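You operate a simulated robot arm through the tools that you are given. There is no shell and no other tool.

You run a simulated robot arm. Do the job below in one go: nothing can be reset, and whatever is moved stays where it is left.

TASK
Switch off both sockets of the strip and pull out both plugs.
Fine: each switch goes off before its plug comes out; lay the plugs on the worktop.

It is judged by the outcome, as a careful person would: the job done as asked, and still so three seconds after it is handed in. It fails if anything else is knocked over, pushed out of place, dropped, spilled or broken.

THE ROBOT
A 7-joint arm with a three-finger gripper, fixed in place. Base frame: the origin is on the floor under the middle of its stand, x ahead of it, y to its left, z up; the work surface is at about z = 910. Readings come in mm, degrees, newtons and seconds.
It reaches about 1342 mm from its shoulder. Its first joint turns from -166.0 to 166.0 degrees. Payload 2.69 kg.
Tool frame: the origin (TCP) lies between the finger pads and is the grasp point; the fingertips stand 30 mm ahead of it; z points along the fingers, y is the line along which they close. The gripper opens to 128 mm; its body begins 117 mm behind the TCP.
Orientation is that of the tool frame in the base frame, as a unit quaternion [w, x, y, z]. With the fingers straight down and closing along the base's y, the tool's x points along the base's -x, its y along +y and its z along -z.

THE INTERFACE
- The arm moves only by the tool jog_arm. Its argument "commands" is a list of rows, each a list of 3 entries, a list of its own where there are three numbers: the gripper command, from -1 (shut) to 1 (fully open), values between in proportion, then the shift along the base's x, y, z in m, then the turn, a rotation vector about the base's x, y, z in degrees. In form: [[hand, [x, y, z], [rx, ry, rz]], ...]. A call has 1 to 20 rows; each row is the pose to reach, as a shift and turn from the pose commanded when the call began. A row lasts 0.2 s, in which the tool goes at most 50 mm and 8.6 degrees; a call with a longer step from one row to the next is refused whole, and so is a gripper value outside its range. Where a pose cannot be reached the arm comes as near as it can. A force on the tool above 50 N (or 10 N above the force at the start of the call, whichever is more), or a blocked arm, ends the call early, and 0.2 s more pass. The fingers move at their own pace (about 127 mm/s each) and stop on an object; they squeeze with about 42 N. The grip force told is the motor's: it shows also when the fingers shut on nothing. Time passes only in rows, and 0.2 s behind the last, so rows that repeat a pose let the fingers close. It gives the time, the measured TCP pose, the force on the tool (base axes), the opening and the grip force at its end, in the units of the frame above (readings bear some noise), with the torque about the TCP (base axes, N m) and any sound that the robot's microphone picked up.
- Cameras (640 x 400 px; columns grow to the right, rows downward): "scene" is fixed at [399.3, 500.5, 1501.9]; the picture's right is [-0.66, -0.75, 0.00], its down [-0.49, 0.43, -0.76] and it looks along [0.57, -0.50, -0.65] (base axes); focal length 372 px, centre (320, 200). "wrist" rides on the gripper at [58, 54, -131] in the tool frame; the picture's right is [-0.68, 0.74, 0.00], its down [-0.62, -0.56, -0.55] and it looks along [-0.40, -0.37, 0.84] (tool axes); focal length 234 px, centre (320, 200). There is no depth. A picture from a camera that has moved, and an enlarged one, comes with that camera's place and axes in the base frame and with its lens.
- snapshot(camera): a new picture of that camera. It takes no simulated time.
- raise_lower(by): moves the trunk up (or, below 0, down) by that many mm; the arm rides with it, the base frame stays. It gives what a move gives, with no picture.
- enlarge(camera, box): a new picture of the part [left, top, right, bottom] of that camera's present view, enlarged. It takes no simulated time.
- sign_off(): hands the job in; it is judged then, once.

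Places have to be worked out from the pictures, the camera data and where the tool is seen. Open the gripper and draw the arm clear of the work before you hand the job in, unless the task says otherwise.

The tools are called after "Emit:" as name(argument=value, ...) on one line, values as JSON. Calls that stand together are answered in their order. jog_arm: Moves the arm, as the interface text tells. Its arguments: {"type":"object","properties":{"commands":{"type":"array","items":{"type":"array"}}},"required":["commands"]} The other tools are called the same way: raise_lower (by) moves the trunk up or down; snapshot (camera) takes a picture; enlarge (camera, box) takes an enlarged picture of a part of a camera's view; sign_off () hands the job in.

At the start:

```text
time_s: 0.0
position: [616.1, 235.9, 1266.4]
orientation: [0.0, 0.0, 1.0, 0.0]
force: [-0.3, 0.3, 0.0]
ft_torque: [0.0, 0.02, 0.0]
grip_width: 127.8
gripper_force: 0.1
trunk travel left (down, up): [-150.0, 200.0]
```

scene: 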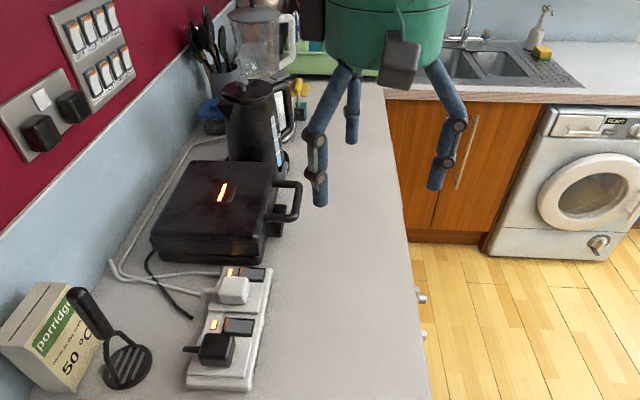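
wrist: 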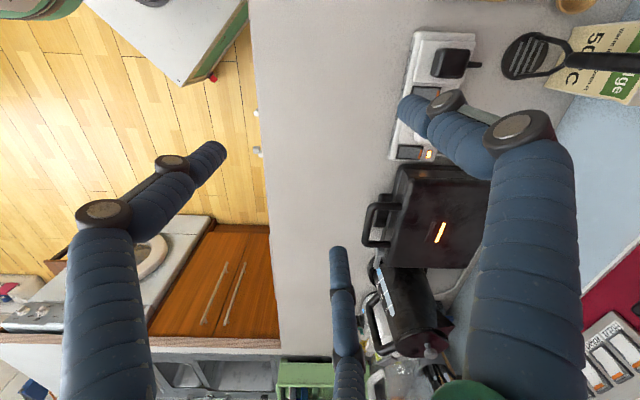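

The scene shows a power strip with a white plug and a black plug, each with a lit switch beside it. I will enlarge both views around the strip before moving.

Emit:
enlarge(camera="scene", box=[140, 240, 300, 400])

Emit:
enlarge(camera="wrist", box=[370, 10, 530, 180])

```text
2.50 times, centred on (220, 320) of scene
camera zoom: at [399.3, 500.5, 1501.9], right [-0.66, -0.75, 0.0], down [-0.49, 0.43, -0.76], along [0.57, -0.5, -0.65], focal length 929 px, centre (570, -100)
```

zoom: 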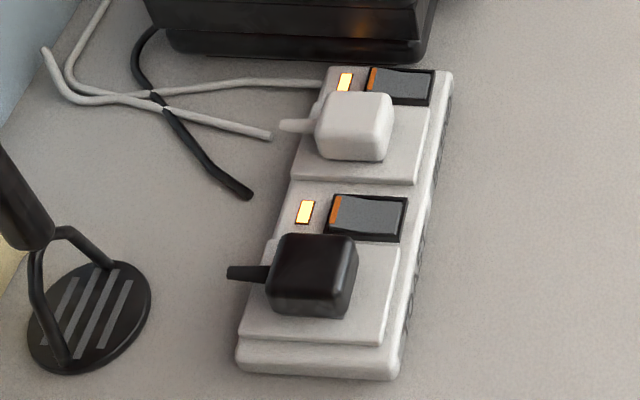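

```text
2.35 times, centred on (450, 95) of wrist
camera zoom: at [558.6, 290.2, 1397.8], right [0.68, 0.74, 0.0], down [0.62, -0.56, 0.55], along [0.4, -0.37, -0.84], focal length 551 px, centre (14, 447)
```

zoom: 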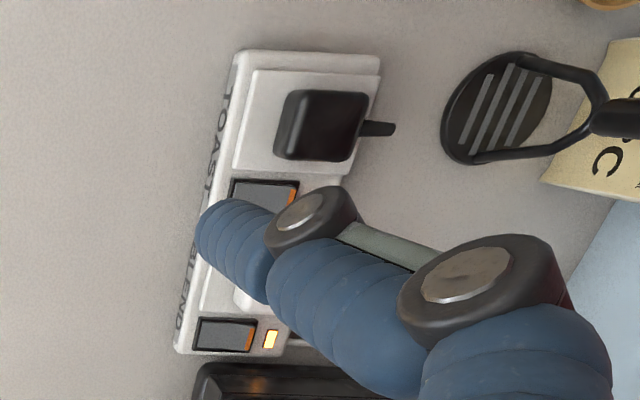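

The strip lies diagonally, with its near end around (650–720, 424–492) and its far end around (802, 269), by my projection. First I'll close the hand in free air to see how the fingers converge and which part can serve as a pressing tip.

Emit:
jog_arm(commands=[[-1, [0, 0, 0], [0, 0, 0]], [-1, [0, 0, 0], [0, 0, 0]], [-1, [0, 0, 0], [0, 0, 0]], [-1, [0, 0, 0], [0, 0, 0]], [-1, [0, 0, 0], [0, 0, 0]]])

Emit:
snapshot(camera="wrist")

Emit:
snapshot(camera="scene")

```text
time_s: 1.2
position: [615.9, 236.7, 1266.1]
orientation: [0.0, 0.0, 1.0, 0.0]
force: [-0.5, -0.9, -1.2]
ft_torque: [0.0, 0.01, 0.0]
grip_width: 2.2
gripper_force: 31.7
trunk travel left (down, up): [-150.0, 200.0]
```

```text
taken
camera wrist: at [558.6, 290.2, 1397.8], right [0.68, 0.74, 0.0], down [0.62, -0.57, 0.55], along [0.4, -0.37, -0.84], focal length 234 px, centre (320, 200)
```

wrist: 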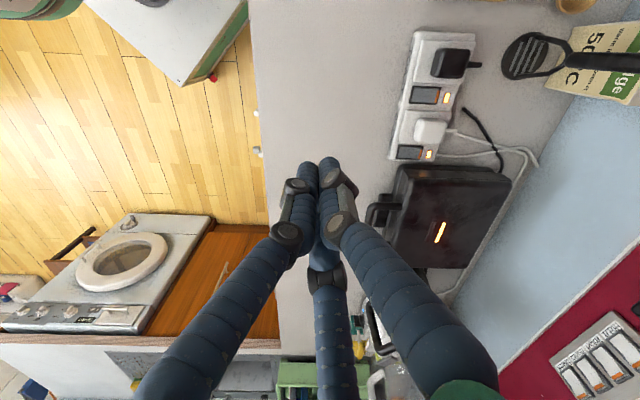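

```text
taken
```

scene: 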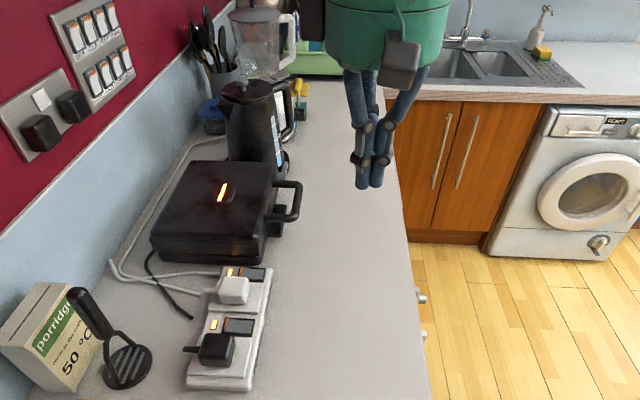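

The fingers converge radially into a compact cluster. Now I'll enlarge the unobstructed strip in the wrist view.

Emit:
enlarge(camera="wrist", box=[375, 20, 505, 170])

Emit:
enlarge(camera="wrist", box=[260, 140, 380, 260])

Emit:
enlarge(camera="scene", box=[180, 260, 280, 340])

```text
2.67 times, centred on (440, 95) of wrist
camera zoom: at [558.6, 290.2, 1397.8], right [0.68, 0.74, 0.0], down [0.62, -0.57, 0.55], along [0.4, -0.37, -0.84], focal length 624 px, centre (0, 480)
```

zoom: 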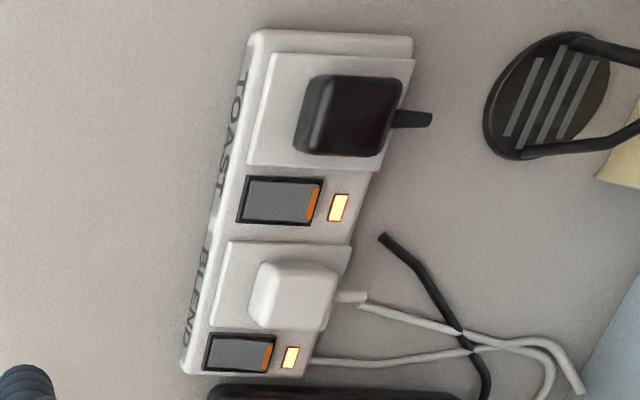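

```text
3.33 times, centred on (320, 200) of wrist
camera zoom: at [558.6, 290.2, 1397.8], right [0.68, 0.74, 0.0], down [0.62, -0.57, 0.55], along [0.4, -0.37, -0.84], focal length 781 px, centre (320, 200)
```

zoom: 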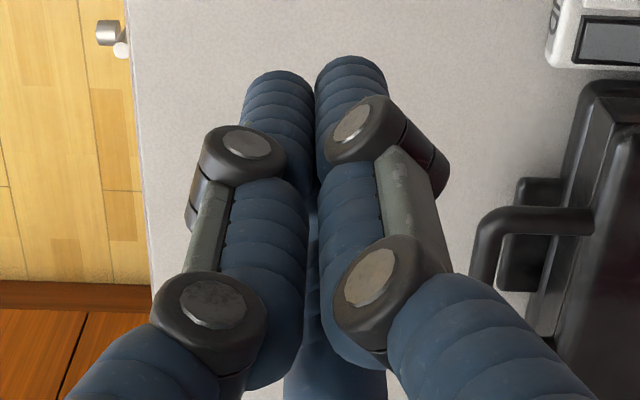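

```text
5.00 times, centred on (230, 300) of scene
camera zoom: at [399.3, 500.5, 1501.9], right [-0.66, -0.75, 0.0], down [-0.49, 0.43, -0.76], along [0.57, -0.5, -0.65], focal length 1858 px, centre (770, -300)
```

zoom: 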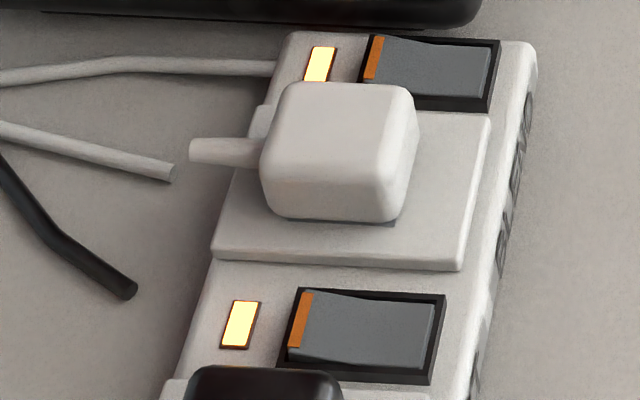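

Triangulating the two views puts the strip top at z≈934, the black switch at about (740, 382) and the white switch at about (818, 304). The plug tops are near (714, 431, 972) and (790, 355, 964), and the strip runs along (0.707, -0.707). I'll turn the hand +135° in steps and approach above the strip for closer views.

Emit:
jog_arm(commands=[[-1, [0.005, 0.006, 0], [0, 0, 8]], [-1, [0.01, 0.012, 0], [0, 0, 16]], [-1, [0.015, 0.018, -0.004], [0, 0, 24]], [-1, [0.02, 0.024, -0.008], [0, 0, 32]], [-1, [0.025, 0.03, -0.012], [0, 0, 40]], [-1, [0.03, 0.036, -0.016], [0, 0, 48]], [-1, [0.035, 0.042, -0.02], [0, 0, 56]], [-1, [0.04, 0.048, -0.024], [0, 0, 64]], [-1, [0.045, 0.054, -0.028], [0, 0, 72]], [-1, [0.05, 0.06, -0.032], [0, 0, 80]], [-1, [0.055, 0.066, -0.036], [0, 0, 88]], [-1, [0.06, 0.072, -0.04], [0, 0, 96]], [-1, [0.065, 0.078, -0.044], [0, 0, 104]], [-1, [0.07, 0.084, -0.048], [0, 0, 112]], [-1, [0.075, 0.09, -0.052], [0, 0, 120]], [-1, [0.08, 0.096, -0.056], [0, 0, 128]], [-1, [0.084, 0.102, -0.06], [0, 0, 135]], [-1, [0.084, 0.102, -0.06], [0, 0, 135]]])

Emit:
snapshot(camera="wrist")

Emit:
snapshot(camera="scene")

```text
time_s: 5.0
position: [700.2, 339.3, 1207.4]
orientation: [0.0, 0.925, -0.381, -0.001]
force: [-0.2, 0.2, 0.5]
ft_torque: [-0.02, 0.01, 0.01]
grip_width: 2.0
gripper_force: 31.5
trunk travel left (down, up): [-150.0, 200.0]
```

```text
taken
camera wrist: at [704.9, 259.9, 1337.9], right [-1.0, -0.04, 0.0], down [-0.04, 0.84, 0.55], along [-0.02, 0.55, -0.84], focal length 234 px, centre (320, 200)
```

wrist: 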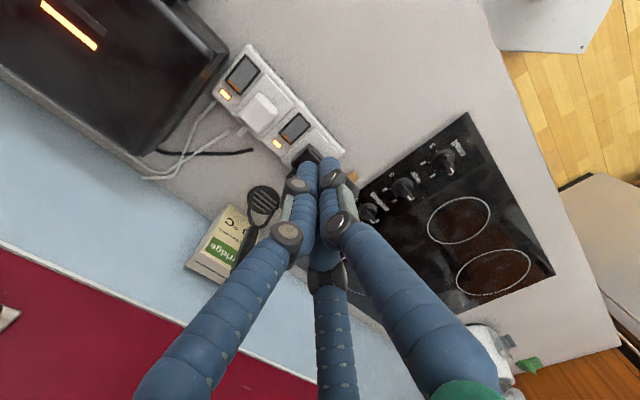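

```text
taken
```

scene: 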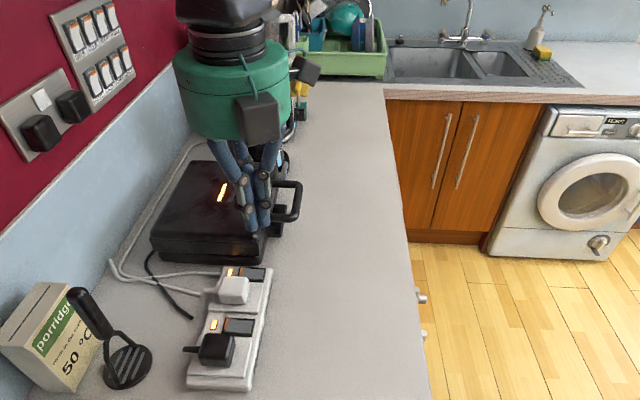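

The pose was reached and the strip is visible from the other side now. I'll enlarge it to see the rocker profiles.

Emit:
enlarge(camera="wrist", box=[205, 35, 355, 175])

Emit:
enlarge(camera="wrist", box=[265, 100, 335, 150])

```text
2.86 times, centred on (280, 105) of wrist
camera zoom: at [704.9, 259.9, 1337.9], right [-1.0, -0.04, 0.0], down [-0.04, 0.84, 0.55], along [-0.02, 0.55, -0.84], focal length 669 px, centre (434, 471)
```

zoom: 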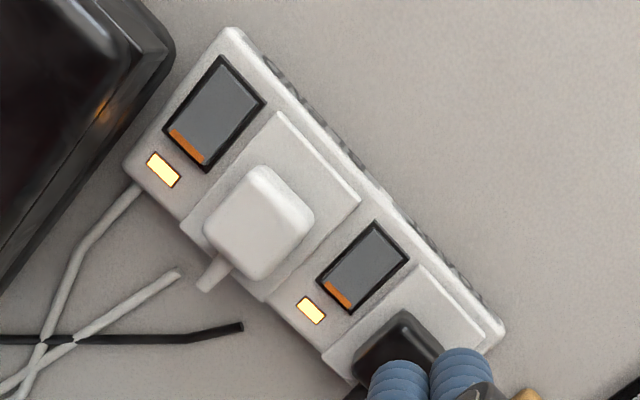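

```text
8.00 times, centred on (300, 125) of wrist
camera zoom: at [704.9, 259.9, 1337.9], right [-1.0, -0.04, 0.0], down [-0.04, 0.84, 0.55], along [-0.02, 0.55, -0.84], focal length 1873 px, centre (480, 800)
```

zoom: 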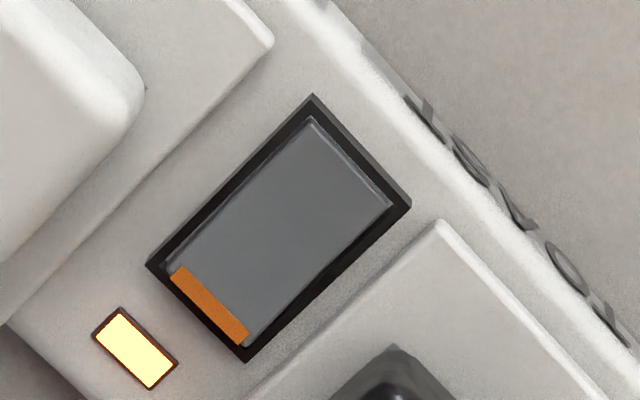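

From this view and the scene view, the orange ends of both rockers stand proud (ON), so each orange end has to be pressed down. I'll bring the closed fingertips above the orange half of the black plug's switch, at about (752, 390), stopping above plug height.

Emit:
jog_arm(commands=[[-1, [0.01, 0.01, -0.03], [0, 0, 0]], [-1, [0.02, 0.02, -0.06], [0, 0, 0]], [-1, [0.03, 0.03, -0.09], [0, 0, 0]], [-1, [0.04, 0.04, -0.12], [0, 0, 0]], [-1, [0.05, 0.05, -0.15], [0, 0, 0]], [-1, [0.052, 0.0525, -0.175], [0, 0, 0]], [-1, [0.052, 0.0525, -0.19], [0, 0, 0]], [-1, [0.052, 0.0525, -0.19], [0, 0, 0]]])

Emit:
snapshot(camera="wrist")

Emit:
enlarge(camera="scene", box=[140, 200, 300, 400])

```text
time_s: 6.8
position: [751.6, 390.6, 1015.9]
orientation: [0.0, 0.924, -0.383, 0.0]
force: [0.8, -0.3, 0.7]
ft_torque: [-0.02, -0.01, -0.01]
grip_width: 2.1
gripper_force: 31.2
trunk travel left (down, up): [-150.0, 200.0]
```

```text
taken
camera wrist: at [757.0, 312.3, 1147.6], right [-1.0, -0.04, 0.0], down [-0.04, 0.84, 0.55], along [-0.02, 0.55, -0.84], focal length 234 px, centre (320, 200)
```

wrist: 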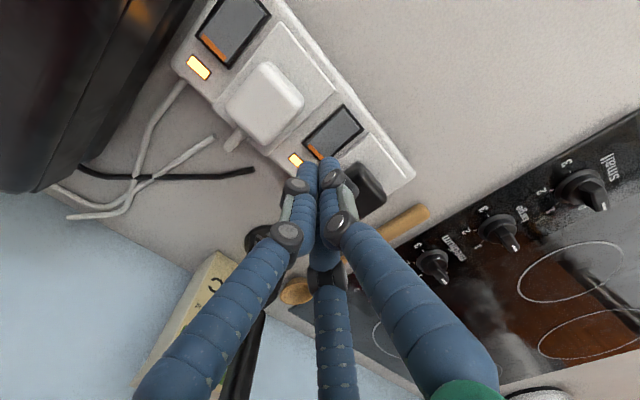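

```text
2.00 times, centred on (220, 300) of scene
camera zoom: at [399.3, 500.5, 1501.9], right [-0.66, -0.75, 0.0], down [-0.49, 0.43, -0.76], along [0.57, -0.5, -0.65], focal length 743 px, centre (520, 0)
```

zoom: 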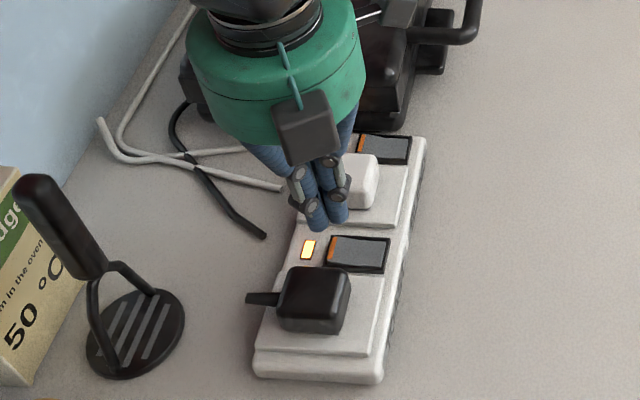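

The tips are above the switch at about tip height 985. I'll enlarge this closer wrist view to refine the switch location.

Emit:
enlarge(camera="wrist", box=[260, 90, 400, 200])

Emit:
enlarge(camera="wrist", box=[170, 0, 300, 110])

Emit:
enlarge(camera="scene", box=[190, 285, 260, 345])

```text
3.64 times, centred on (330, 145) of wrist
camera zoom: at [757.0, 312.3, 1147.6], right [-1.0, -0.04, 0.0], down [-0.04, 0.84, 0.55], along [-0.02, 0.55, -0.84], focal length 852 px, centre (284, 400)
```

zoom: 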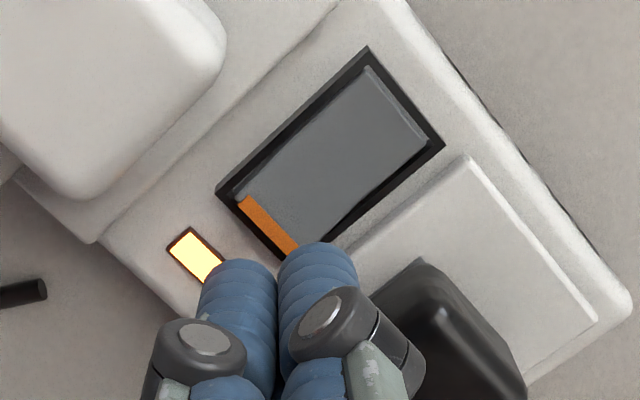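

```text
3.64 times, centred on (235, 55) of wrist
camera zoom: at [757.0, 312.3, 1147.6], right [-1.0, -0.04, 0.0], down [-0.04, 0.84, 0.55], along [-0.02, 0.55, -0.84], focal length 852 px, centre (629, 727)
```

zoom: 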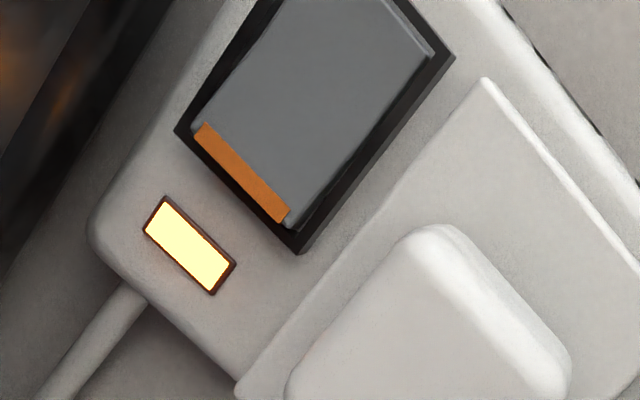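

```text
6.67 times, centred on (225, 315) of scene
camera zoom: at [399.3, 500.5, 1501.9], right [-0.66, -0.75, 0.0], down [-0.49, 0.43, -0.76], along [0.57, -0.5, -0.65], focal length 2477 px, centre (953, -567)
```

zoom: 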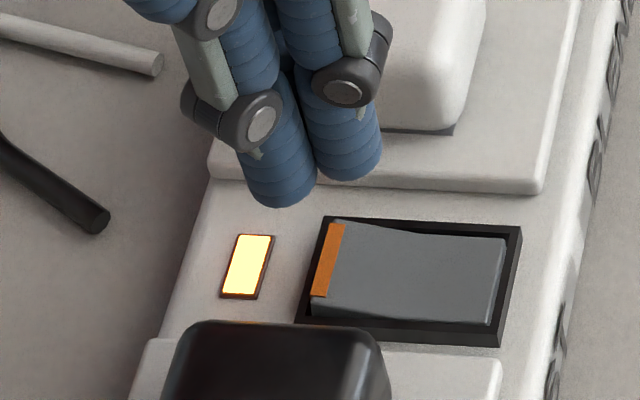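

The closer view puts the black plug's switch centre at about (743, 378), and shows a V-shaped rocker with its orange end up. I'll shift slightly and lower the closed tips to just above contact.

Emit:
jog_arm(commands=[[-1, [0.0015, -0.0015, -0.01], [0, 0, 0]], [-1, [0.0015, -0.0015, -0.02], [0, 0, 0]], [-1, [0.0015, -0.0015, -0.03], [0, 0, 0]], [-1, [0.0015, -0.0015, -0.036], [0, 0, 0]], [-1, [0.0015, -0.0015, -0.04], [0, 0, 0]]])

Emit:
enlarge(camera="scene", box=[180, 260, 280, 350])

Emit:
enlarge(camera="wrist", box=[260, 90, 400, 200])

```text
time_s: 8.0
position: [752.7, 390.0, 977.7]
orientation: [0.0, 0.924, -0.383, 0.0]
force: [-0.4, 0.3, -0.3]
ft_torque: [0.01, -0.04, -0.03]
grip_width: 2.2
gripper_force: 31.4
trunk travel left (down, up): [-150.0, 200.0]
```

```text
4.44 times, centred on (230, 305) of scene
camera zoom: at [399.3, 500.5, 1501.9], right [-0.66, -0.75, 0.0], down [-0.49, 0.43, -0.76], along [0.57, -0.5, -0.65], focal length 1652 px, centre (720, -267)
```

zoom: 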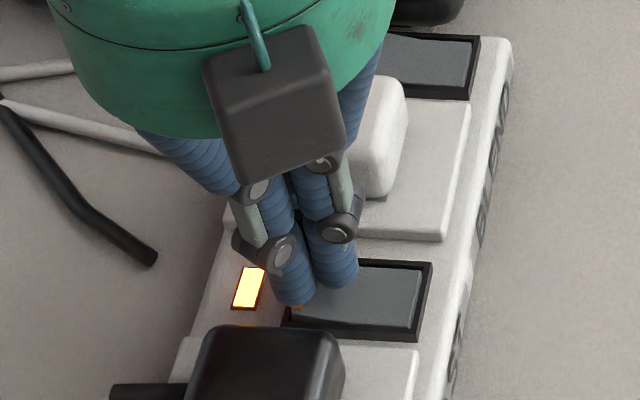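

```text
3.64 times, centred on (330, 145) of wrist
camera zoom: at [757.8, 310.5, 1107.7], right [-1.0, -0.04, 0.0], down [-0.04, 0.84, 0.55], along [-0.02, 0.55, -0.84], focal length 852 px, centre (284, 400)
```

zoom: 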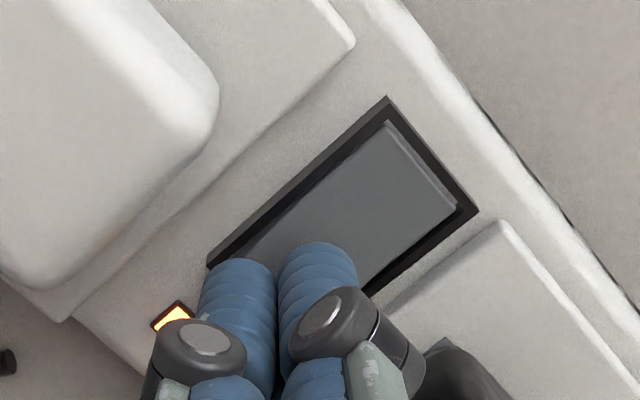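

The tips are poised over the orange end, with clearance to both plugs. I'll press down in small steps, watching force and sound.

Emit:
jog_arm(commands=[[-1, [0, 0, -0.003], [0, 0, 0]], [-1, [0, 0, -0.006], [0, 0, 0]], [-1, [0, 0, -0.008], [0, 0, 0]], [-1, [0, 0, -0.01], [0, 0, 0]]])

Emit:
enlarge(camera="scene", box=[180, 260, 280, 350])

```text
time_s: 9.0
position: [753.8, 388.9, 966.5]
orientation: [0.0, 0.924, -0.383, 0.0]
force: [-0.8, 1.3, 3.2]
ft_torque: [-0.03, 0.1, 0.0]
grip_width: 6.1
gripper_force: 31.4
trunk travel left (down, up): [-150.0, 200.0]
```

```text
4.44 times, centred on (230, 305) of scene
camera zoom: at [399.3, 500.5, 1501.9], right [-0.66, -0.75, 0.0], down [-0.49, 0.43, -0.76], along [0.57, -0.5, -0.65], focal length 1652 px, centre (720, -267)
```

zoom: 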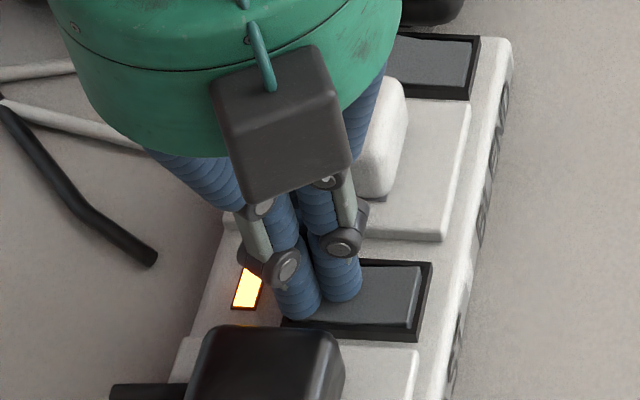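

The tips have made contact (about 3 N) and the light is still on, so I'll keep pressing down in small steps.

Emit:
jog_arm(commands=[[-1, [0, 0, -0.002], [0, 0, 0]], [-1, [0, 0, -0.004], [0, 0, 0]], [-1, [0, 0, -0.006], [0, 0, 0]]])

Emit:
enlarge(camera="scene", box=[180, 260, 280, 350])

Emit:
enlarge(camera="wrist", box=[260, 90, 400, 200])

```text
time_s: 9.8
position: [752.5, 388.7, 966.6]
orientation: [-0.002, 0.924, -0.382, 0.002]
force: [-9.8, -5.8, 46.5]
ft_torque: [-0.74, 0.85, -0.16]
grip_width: 2.3
gripper_force: 31.0
trunk travel left (down, up): [-150.0, 200.0]
```

```text
4.44 times, centred on (230, 305) of scene
camera zoom: at [399.3, 500.5, 1501.9], right [-0.66, -0.75, 0.0], down [-0.49, 0.43, -0.76], along [0.57, -0.5, -0.65], focal length 1652 px, centre (720, -267)
```

zoom: 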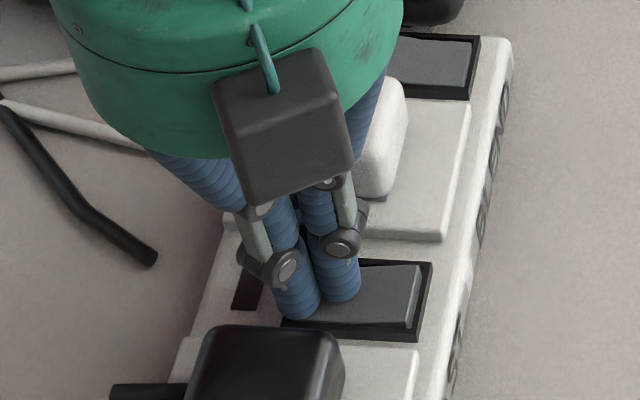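

```text
3.64 times, centred on (330, 145) of wrist
camera zoom: at [757.3, 310.0, 1097.8], right [-1.0, -0.04, -0.01], down [-0.04, 0.83, 0.55], along [-0.02, 0.55, -0.83], focal length 852 px, centre (284, 400)
```

zoom: 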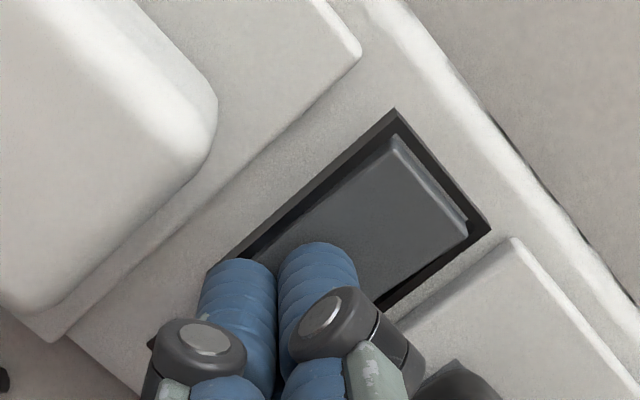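

The black plug's indicator is out, so that switch is off. Next I'll lift straight up off the rocker.

Emit:
jog_arm(commands=[[-1, [0, 0, 0.01], [0, 0, 0]], [-1, [0, 0, 0.03], [0, 0, 0]], [-1, [0, 0, 0.05], [0, 0, 0]], [-1, [0, 0, 0.06], [0, 0, 0]], [-1, [0, 0, 0.06], [0, 0, 0]]])

Emit:
enlarge(camera="scene", box=[180, 260, 280, 350])

Emit:
snapshot(camera="wrist")

```text
time_s: 11.0
position: [752.7, 389.1, 1020.3]
orientation: [0.0, 0.924, -0.383, 0.0]
force: [0.7, 0.3, 0.0]
ft_torque: [0.03, -0.01, -0.02]
grip_width: 2.1
gripper_force: 31.6
trunk travel left (down, up): [-150.0, 200.0]
```

```text
4.44 times, centred on (230, 305) of scene
camera zoom: at [399.3, 500.5, 1501.9], right [-0.66, -0.75, 0.0], down [-0.49, 0.43, -0.76], along [0.57, -0.5, -0.65], focal length 1652 px, centre (720, -267)
```

zoom: 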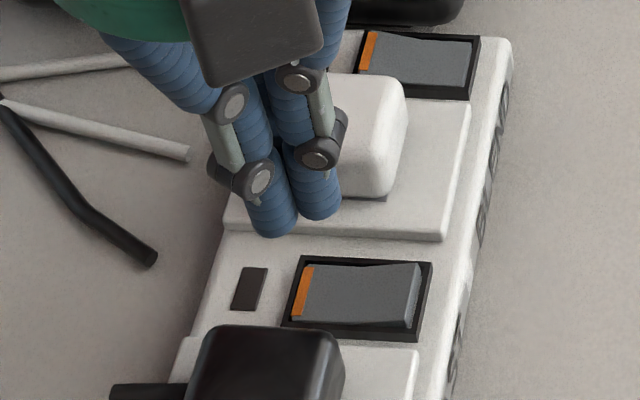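

```text
taken
camera wrist: at [758.0, 310.2, 1151.5], right [-1.0, -0.04, 0.0], down [-0.04, 0.84, 0.55], along [-0.02, 0.55, -0.84], focal length 234 px, centre (320, 200)
```

wrist: 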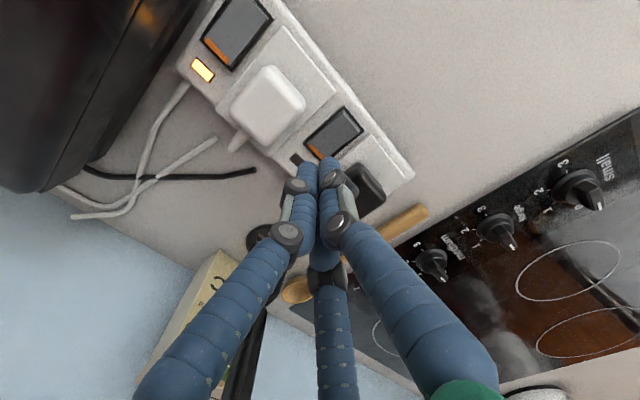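

The black switch now sits orange-end down with its light dark. Before pressing the white switch next to the toaster, I'll check the toaster's edge and height for clearance.

Emit:
enlarge(camera="scene", box=[140, 150, 310, 290])

Emit:
enlarge(camera="wrist", box=[80, 0, 320, 150])

```text
2.86 times, centred on (225, 220) of scene
camera zoom: at [399.3, 500.5, 1501.9], right [-0.66, -0.75, 0.0], down [-0.49, 0.43, -0.76], along [0.57, -0.5, -0.65], focal length 1062 px, centre (591, 143)
```

zoom: 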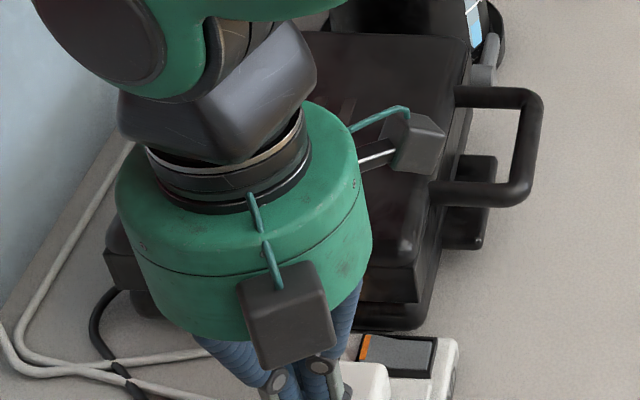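

```text
2.67 times, centred on (200, 75) of wrist
camera zoom: at [758.0, 310.2, 1151.5], right [-1.0, -0.04, 0.0], down [-0.04, 0.84, 0.55], along [-0.02, 0.55, -0.84], focal length 624 px, centre (640, 533)
```

zoom: 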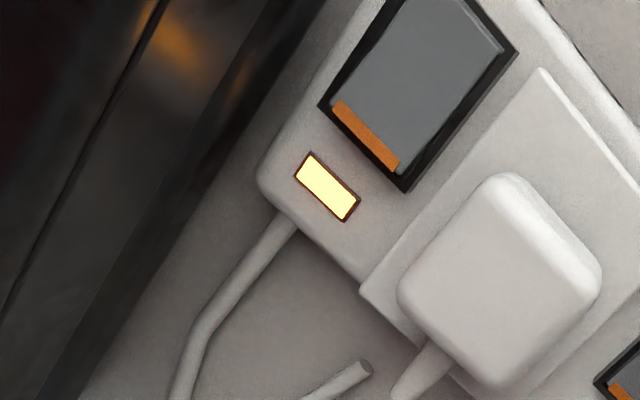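

The toaster face looks about 36–43 mm beyond the white switch centre with its top around z≈995. The closed fingers (about 25–28 mm radius at that height) therefore fit beside it. I'll move across at safe height to above the orange end of the white plug's switch and check.

Emit:
jog_arm(commands=[[-1, [0.012, -0.012, 0.005], [0, 0, 0]], [-1, [0.03, -0.03, 0.005], [0, 0, 0]], [-1, [0.05, -0.05, 0.005], [0, 0, 0]], [-1, [0.066, -0.067, 0.005], [0, 0, 0]], [-1, [0.0763, -0.077, 0.0], [0, 0, 0]], [-1, [0.0763, -0.077, 0.0], [0, 0, 0]]])

Emit:
enlarge(camera="wrist", box=[230, 80, 400, 210])

Emit:
enlarge(camera="scene", box=[180, 220, 300, 320])

Emit:
snapshot(camera="wrist")

```text
time_s: 12.4
position: [829.5, 313.6, 1020.4]
orientation: [0.0, 0.924, -0.381, 0.001]
force: [0.2, -0.3, 0.1]
ft_torque: [-0.03, 0.0, 0.04]
grip_width: 2.0
gripper_force: 31.3
trunk travel left (down, up): [-150.0, 200.0]
```

```text
3.08 times, centred on (315, 145) of wrist
camera zoom: at [834.0, 233.2, 1151.4], right [-1.0, -0.04, 0.0], down [-0.04, 0.84, 0.55], along [-0.02, 0.55, -0.84], focal length 720 px, centre (335, 369)
```

zoom: 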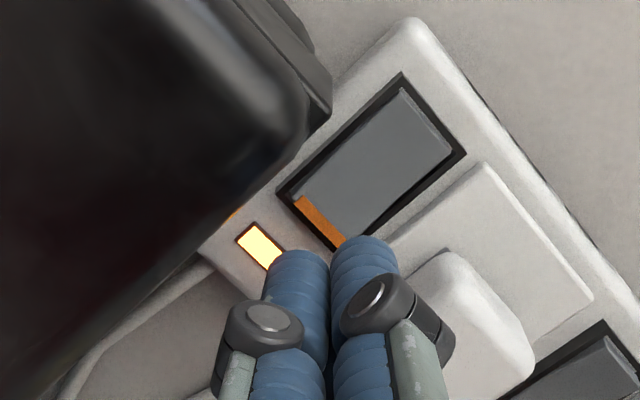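

```text
4.00 times, centred on (240, 270) of scene
camera zoom: at [399.3, 500.5, 1501.9], right [-0.66, -0.75, 0.0], down [-0.49, 0.43, -0.76], along [0.57, -0.5, -0.65], focal length 1486 px, centre (640, -80)
```

zoom: 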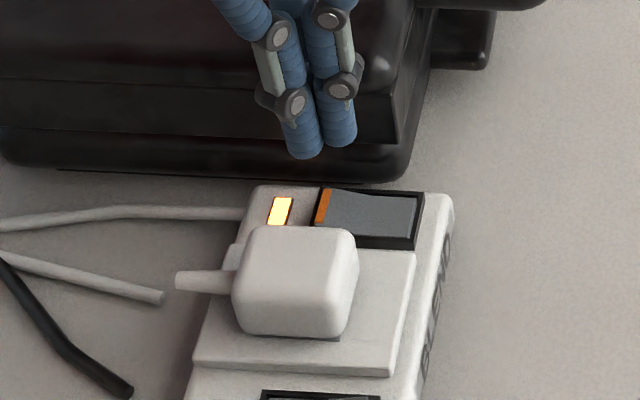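

```text
taken
camera wrist: at [834.0, 233.2, 1151.4], right [-1.0, -0.04, 0.0], down [-0.04, 0.84, 0.55], along [-0.02, 0.55, -0.84], focal length 234 px, centre (320, 200)
```

wrist: 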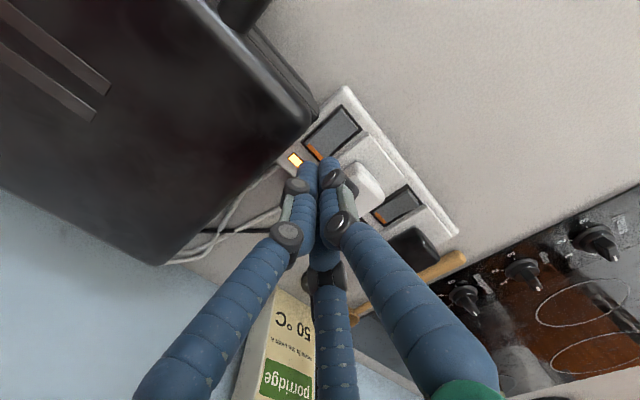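

The wrist view confirms the white switch centre at about (820.6, 299.8), with about 15 mm between the knuckle and the toaster. I'll lower to just above contact.

Emit:
jog_arm(commands=[[-1, [0, 0, -0.01], [0, 0, 0]], [-1, [0, 0, -0.02], [0, 0, 0]], [-1, [0, 0, -0.03], [0, 0, 0]], [-1, [0, 0, -0.038], [0, 0, 0]], [-1, [0, 0, -0.044], [0, 0, 0]]])

Emit:
enlarge(camera="wrist", box=[230, 80, 400, 210])

Emit:
enlarge(camera="scene", box=[180, 220, 300, 320])

```text
time_s: 13.6
position: [829.3, 312.5, 976.0]
orientation: [-0.001, 0.924, -0.383, 0.001]
force: [0.3, 0.5, 0.4]
ft_torque: [0.0, -0.02, -0.03]
grip_width: 2.3
gripper_force: 31.2
trunk travel left (down, up): [-150.0, 200.0]
```

```text
3.08 times, centred on (315, 145) of wrist
camera zoom: at [834.4, 233.5, 1107.3], right [-1.0, -0.04, 0.0], down [-0.04, 0.84, 0.55], along [-0.02, 0.55, -0.84], focal length 720 px, centre (335, 369)
```

zoom: 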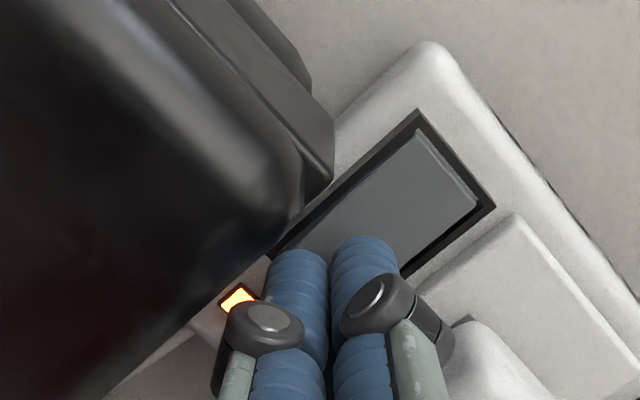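

```text
4.00 times, centred on (240, 270) of scene
camera zoom: at [399.3, 500.5, 1501.9], right [-0.66, -0.75, 0.0], down [-0.49, 0.43, -0.76], along [0.57, -0.5, -0.65], focal length 1486 px, centre (640, -80)
```

zoom: 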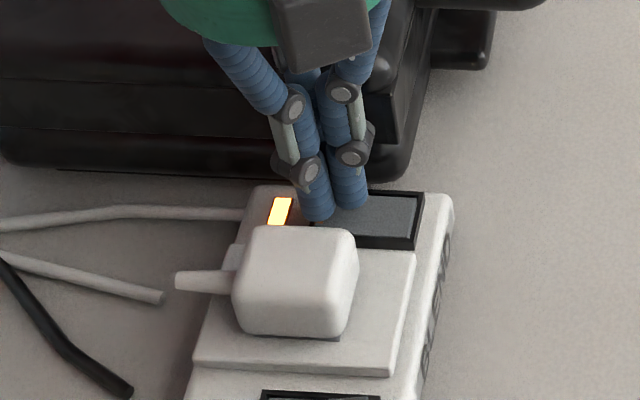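

There's no contact with the toaster and the force is near zero. I'll press the orange end down in small steps.

Emit:
jog_arm(commands=[[-1, [0, 0, -0.003], [0, 0, 0]], [-1, [0, 0, -0.006], [0, 0, 0]], [-1, [0, 0, -0.008], [0, 0, 0]], [-1, [0, 0, -0.01], [0, 0, 0]], [-1, [0, 0, -0.012], [0, 0, 0]], [-1, [0, 0, -0.014], [0, 0, 0]]])

Emit:
enlarge(camera="scene", box=[180, 220, 300, 320])

Emit:
enlarge(camera="wrist", box=[230, 80, 400, 210])

```text
time_s: 15.0
position: [830.6, 312.4, 966.8]
orientation: [-0.002, 0.924, -0.382, 0.002]
force: [-6.3, -3.4, 29.6]
ft_torque: [-0.44, 0.51, -0.02]
grip_width: 2.2
gripper_force: 32.0
trunk travel left (down, up): [-150.0, 200.0]
```

```text
4.00 times, centred on (240, 270) of scene
camera zoom: at [399.3, 500.5, 1501.9], right [-0.66, -0.75, 0.0], down [-0.49, 0.43, -0.76], along [0.57, -0.5, -0.65], focal length 1486 px, centre (640, -80)
```

zoom: 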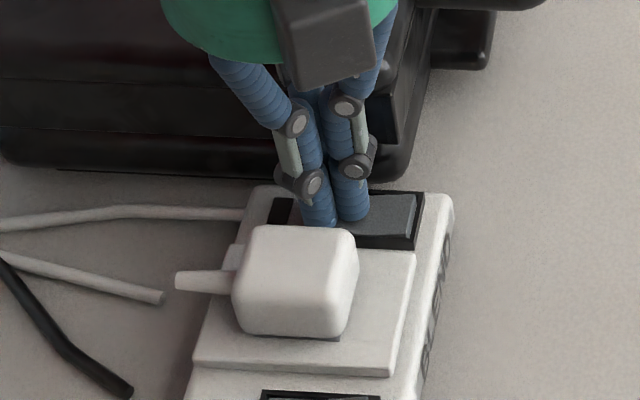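

```text
3.08 times, centred on (315, 145) of wrist
camera zoom: at [834.0, 233.2, 1098.0], right [-1.0, -0.04, 0.0], down [-0.04, 0.83, 0.55], along [-0.02, 0.55, -0.84], focal length 720 px, centre (335, 369)
```

zoom: 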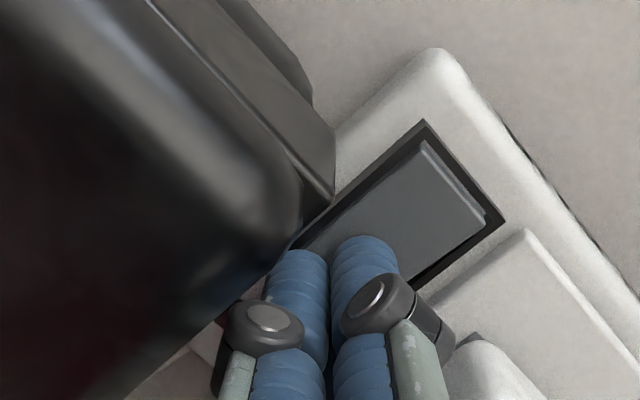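

The white plug's light is now out as well. I'll rise straight up well clear of everything.

Emit:
jog_arm(commands=[[-1, [0, 0, 0.01], [0, 0, 0]], [-1, [0, 0, 0.03], [0, 0, 0]], [-1, [0, 0, 0.06], [0, 0, 0]], [-1, [0, 0, 0.09], [0, 0, 0]], [-1, [0, 0, 0.12], [0, 0, 0]], [-1, [0, 0, 0.138], [0, 0, 0]], [-1, [0, 0, 0.138], [0, 0, 0]]])

Emit:
enlarge(camera="scene", box=[150, 240, 300, 400])

Emit:
snapshot(camera="wrist")

```text
time_s: 16.6
position: [829.0, 311.7, 1101.3]
orientation: [0.0, 0.924, -0.382, 0.0]
force: [-1.0, 0.3, 0.2]
ft_torque: [0.0, -0.04, -0.01]
grip_width: 2.0
gripper_force: 31.8
trunk travel left (down, up): [-150.0, 200.0]
```

```text
2.50 times, centred on (225, 320) of scene
camera zoom: at [399.3, 500.5, 1501.9], right [-0.66, -0.75, 0.0], down [-0.49, 0.43, -0.76], along [0.57, -0.5, -0.65], focal length 929 px, centre (558, -100)
```

zoom: 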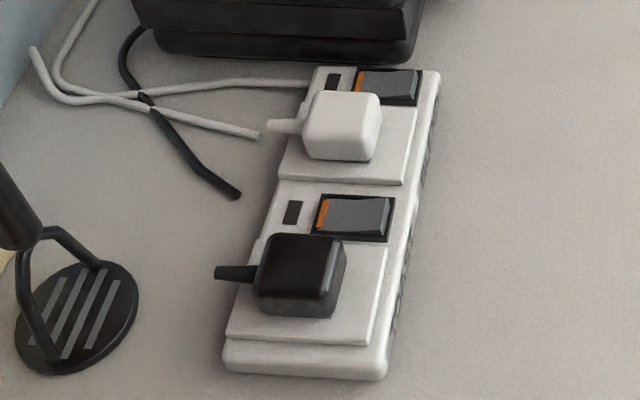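

```text
taken
camera wrist: at [834.1, 233.0, 1231.4], right [-1.0, -0.04, 0.0], down [-0.04, 0.84, 0.55], along [-0.02, 0.55, -0.84], focal length 234 px, centre (320, 200)
```

wrist: 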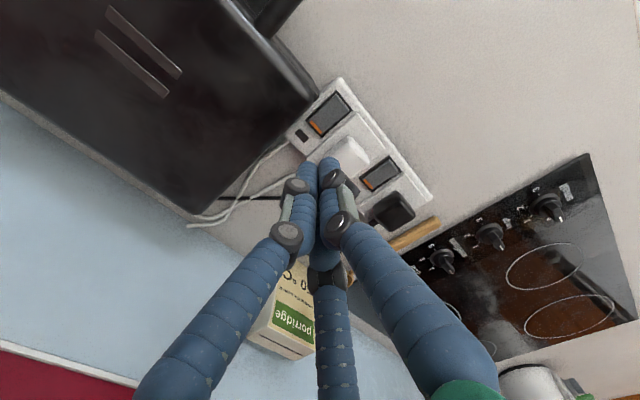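

Both lights are out and both rockers sit orange-end down. Now for the plugs, I'll enlarge the current wrist view to fix their centres and see what lies around them.

Emit:
enlarge(camera="wrist", box=[280, 70, 450, 270])

Emit:
enlarge(camera="scene", box=[185, 265, 275, 325])

Emit:
enlarge(camera="scene", box=[180, 320, 270, 395])

```text
2.00 times, centred on (365, 170) of wrist
camera zoom: at [834.1, 233.0, 1231.4], right [-1.0, -0.04, 0.0], down [-0.04, 0.84, 0.55], along [-0.02, 0.55, -0.84], focal length 468 px, centre (230, 260)
```

zoom: 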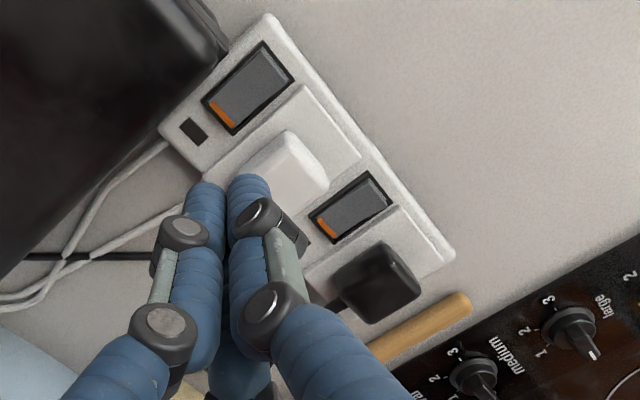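

```text
6.67 times, centred on (230, 295) of scene
camera zoom: at [399.3, 500.5, 1501.9], right [-0.66, -0.75, 0.0], down [-0.49, 0.43, -0.76], along [0.57, -0.5, -0.65], focal length 2477 px, centre (920, -433)
```

zoom: 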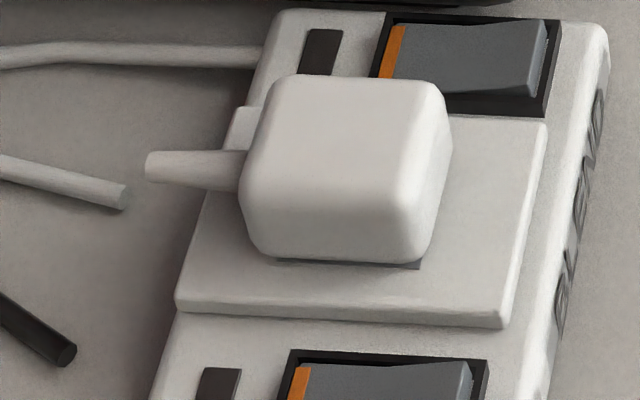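

```text
5.33 times, centred on (225, 358) of scene
camera zoom: at [399.3, 500.5, 1501.9], right [-0.66, -0.75, 0.0], down [-0.49, 0.43, -0.76], along [0.57, -0.5, -0.65], focal length 1982 px, centre (827, -640)
```

zoom: 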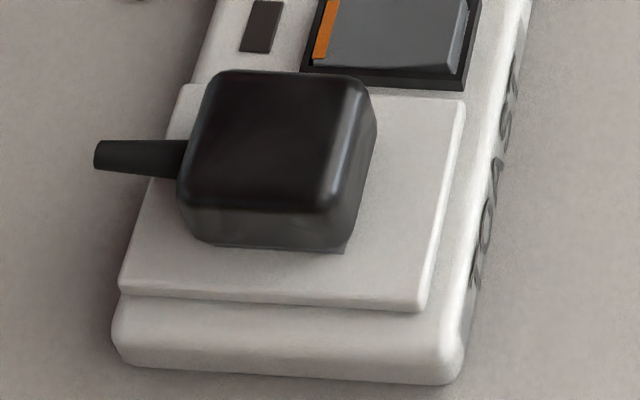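

Projecting the plug's edges gives the white plug body at about 37×45 mm, centred near (797.6, 350.7). By the same offset from its switch, the black plug is near (720, 429). I'll move above the white plug and part-open the fingers to check alignment.

Emit:
jog_arm(commands=[[0.2, [-0.01, 0.012, 0], [0, 0, 0]], [0.2, [-0.022, 0.026, 0], [0, 0, 0]], [0.2, [-0.0323, 0.0388, -0.01], [0, 0, 0]], [0.2, [-0.0323, 0.0388, -0.03], [0, 0, 0]], [0.2, [-0.0323, 0.0388, -0.05], [0, 0, 0]], [0.2, [-0.0323, 0.0388, -0.05], [0, 0, 0]]])

Emit:
enlarge(camera="wrist", box=[200, 60, 440, 280])

Emit:
enlarge(camera="scene", box=[150, 200, 310, 340])

```text
time_s: 18.0
position: [798.3, 351.0, 1050.1]
orientation: [0.0, 0.924, -0.382, 0.001]
force: [0.4, 0.3, -0.7]
ft_torque: [0.0, 0.0, -0.01]
grip_width: 76.9
gripper_force: 0.0
trunk travel left (down, up): [-150.0, 200.0]
```

```text
1.82 times, centred on (320, 170) of wrist
camera zoom: at [802.1, 271.8, 1181.1], right [-1.0, -0.04, 0.0], down [-0.04, 0.84, 0.55], along [-0.02, 0.55, -0.84], focal length 426 px, centre (320, 254)
```

zoom: 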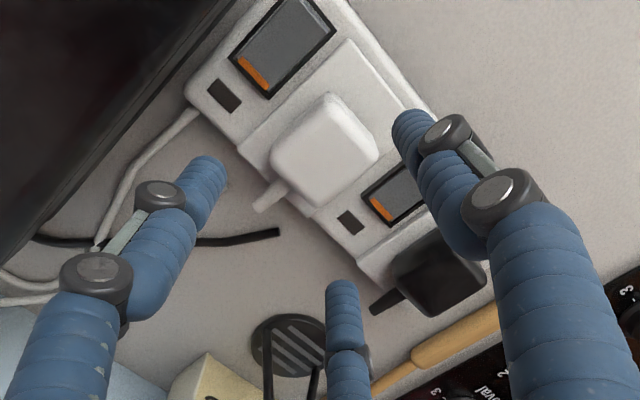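

```text
2.86 times, centred on (230, 270) of scene
camera zoom: at [399.3, 500.5, 1501.9], right [-0.66, -0.75, 0.0], down [-0.49, 0.43, -0.76], along [0.57, -0.5, -0.65], focal length 1062 px, centre (577, 0)
```

zoom: 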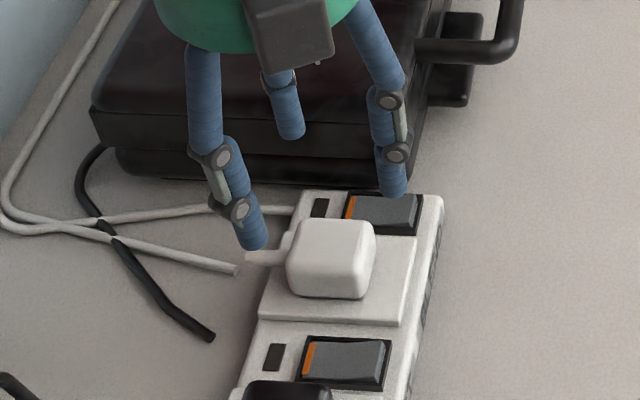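

The three fingertips straddle the white plug: thumb at the front, and two fingers at the back on either side of the cord stub. I'll descend part way and verify.

Emit:
jog_arm(commands=[[0.2, [0, 0, -0.015], [0, 0, 0]], [0.2, [0, 0, -0.03], [0, 0, 0]], [0.2, [0, 0, -0.045], [0, 0, 0]], [0.2, [0, 0, -0.056], [0, 0, 0]], [0.2, [0, 0, -0.056], [0, 0, 0]]])

Emit:
enlarge(camera="wrist", box=[200, 60, 440, 280])

Emit:
enlarge(camera="scene", box=[170, 230, 290, 330])

```text
time_s: 19.2
position: [797.9, 350.7, 993.8]
orientation: [0.0, 0.924, -0.382, 0.0]
force: [0.8, -0.1, -0.2]
ft_torque: [-0.02, -0.01, 0.01]
grip_width: 76.7
gripper_force: 0.1
trunk travel left (down, up): [-150.0, 200.0]
```

```text
1.82 times, centred on (320, 170) of wrist
camera zoom: at [802.3, 272.1, 1125.6], right [-1.0, -0.04, 0.0], down [-0.04, 0.84, 0.55], along [-0.02, 0.55, -0.84], focal length 426 px, centre (320, 254)
```

zoom: 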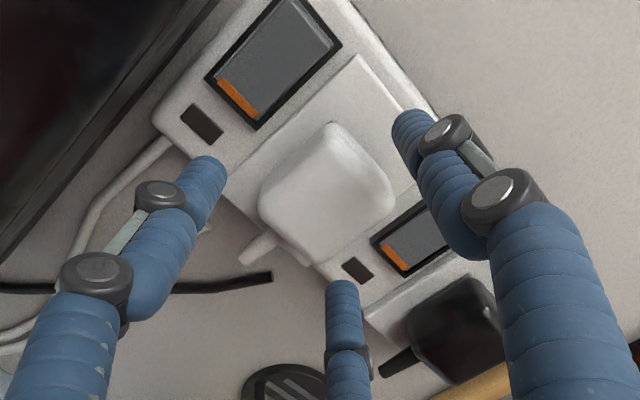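

```text
4.00 times, centred on (230, 280) of scene
camera zoom: at [399.3, 500.5, 1501.9], right [-0.66, -0.75, 0.0], down [-0.49, 0.43, -0.76], along [0.57, -0.5, -0.65], focal length 1486 px, centre (680, -120)
```

zoom: 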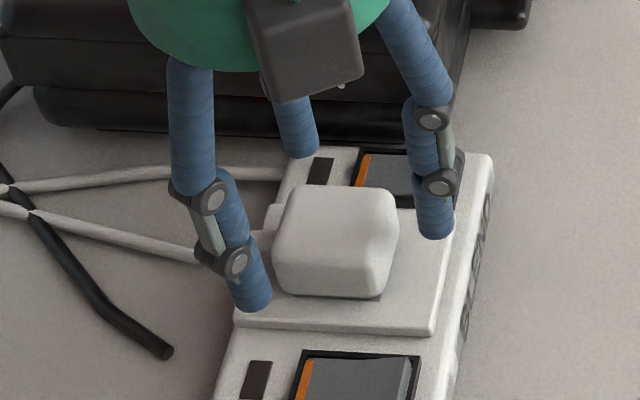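

The alignment looks good, with only about a 1–2 mm correction needed. I'll descend to the grasp height with the tips just above the socket plate.

Emit:
jog_arm(commands=[[0.2, [-0.001, 0.001, -0.008], [0, 0, 0]], [0.2, [-0.001, 0.001, -0.016], [0, 0, 0]], [0.2, [-0.001, 0.001, -0.021], [0, 0, 0]], [0.2, [-0.001, 0.001, -0.0235], [0, 0, 0]]])

Emit:
enlarge(camera="scene", box=[170, 230, 290, 330])

Emit:
enlarge(camera="wrist", box=[200, 60, 440, 280])

```text
time_s: 20.2
position: [794.9, 351.8, 971.2]
orientation: [0.0, 0.924, -0.383, 0.0]
force: [-0.8, 0.0, 0.4]
ft_torque: [-0.03, 0.01, -0.04]
grip_width: 76.8
gripper_force: 0.1
trunk travel left (down, up): [-150.0, 200.0]
```

```text
4.00 times, centred on (230, 280) of scene
camera zoom: at [399.3, 500.5, 1501.9], right [-0.66, -0.75, 0.0], down [-0.49, 0.43, -0.76], along [0.57, -0.5, -0.65], focal length 1486 px, centre (680, -120)
```

zoom: 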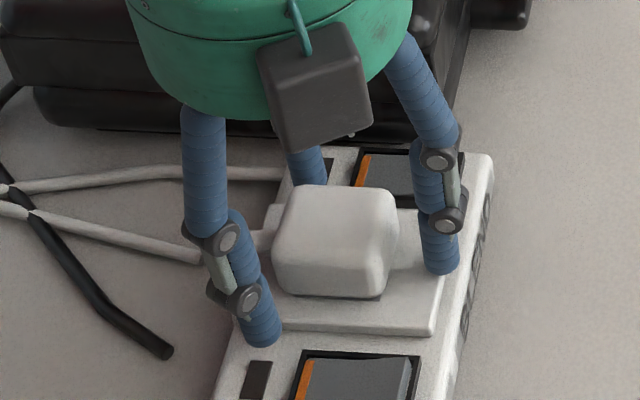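

```text
1.82 times, centred on (320, 170) of wrist
camera zoom: at [801.0, 272.9, 1102.0], right [-1.0, -0.04, 0.0], down [-0.04, 0.84, 0.55], along [-0.02, 0.55, -0.84], focal length 426 px, centre (320, 254)
```

zoom: 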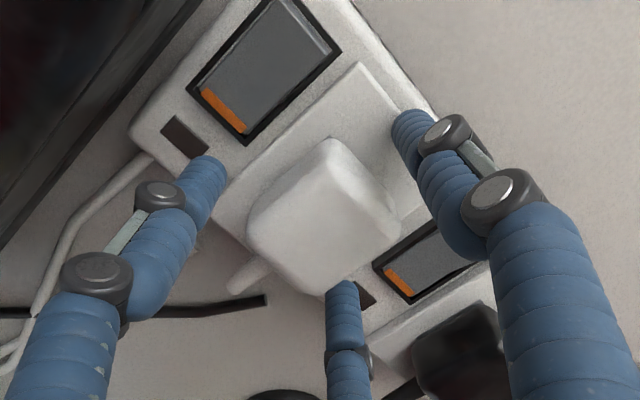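

The tips are just above the plate with no contact force. I'll close gradually onto the white plug.

Emit:
jog_arm(commands=[[0.0, [0, 0, 0], [0, 0, 0]], [-0.1, [0, 0, 0], [0, 0, 0]], [-0.15, [0, 0, 0], [0, 0, 0]], [-0.2, [0, 0, 0], [0, 0, 0]], [-0.24, [0, 0, 0], [0, 0, 0]], [-0.28, [0, 0, 0], [0, 0, 0]], [-0.32, [0, 0, 0], [0, 0, 0]], [-0.36, [0, 0, 0], [0, 0, 0]]])

Emit:
enlarge(camera="wrist", box=[200, 60, 440, 280])

Emit:
enlarge(camera="scene", box=[170, 230, 290, 330])

```text
time_s: 22.0
position: [796.1, 352.2, 971.3]
orientation: [0.0, 0.924, -0.383, 0.0]
force: [0.4, -0.4, -0.1]
ft_torque: [-0.03, 0.0, 0.03]
grip_width: 49.2
gripper_force: 41.8
trunk travel left (down, up): [-150.0, 200.0]
heard: snap
```

```text
1.82 times, centred on (320, 170) of wrist
camera zoom: at [801.1, 272.7, 1102.1], right [-1.0, -0.04, 0.0], down [-0.04, 0.84, 0.55], along [-0.02, 0.55, -0.84], focal length 426 px, centre (320, 254)
```

zoom: 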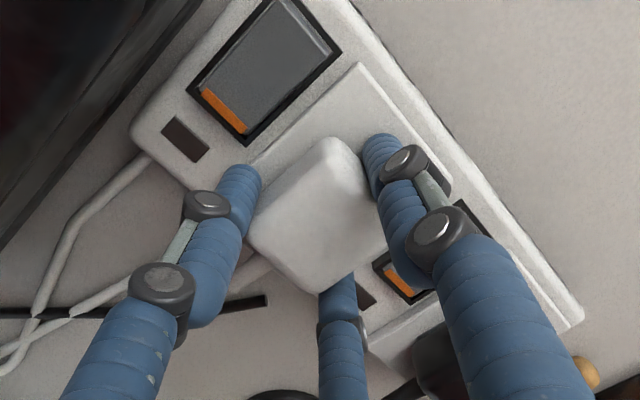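

```text
4.00 times, centred on (230, 280) of scene
camera zoom: at [399.3, 500.5, 1501.9], right [-0.66, -0.75, 0.0], down [-0.49, 0.43, -0.76], along [0.57, -0.5, -0.65], focal length 1486 px, centre (680, -120)
```

zoom: 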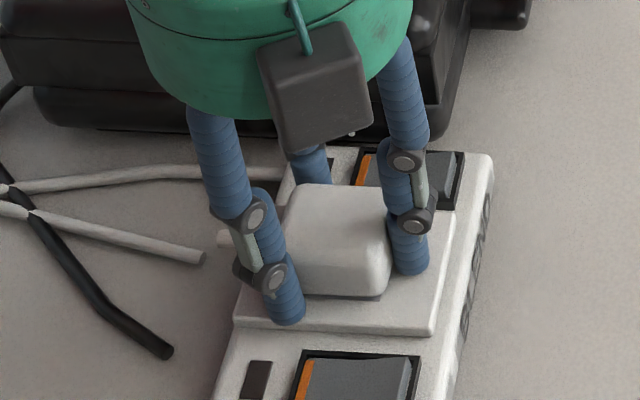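

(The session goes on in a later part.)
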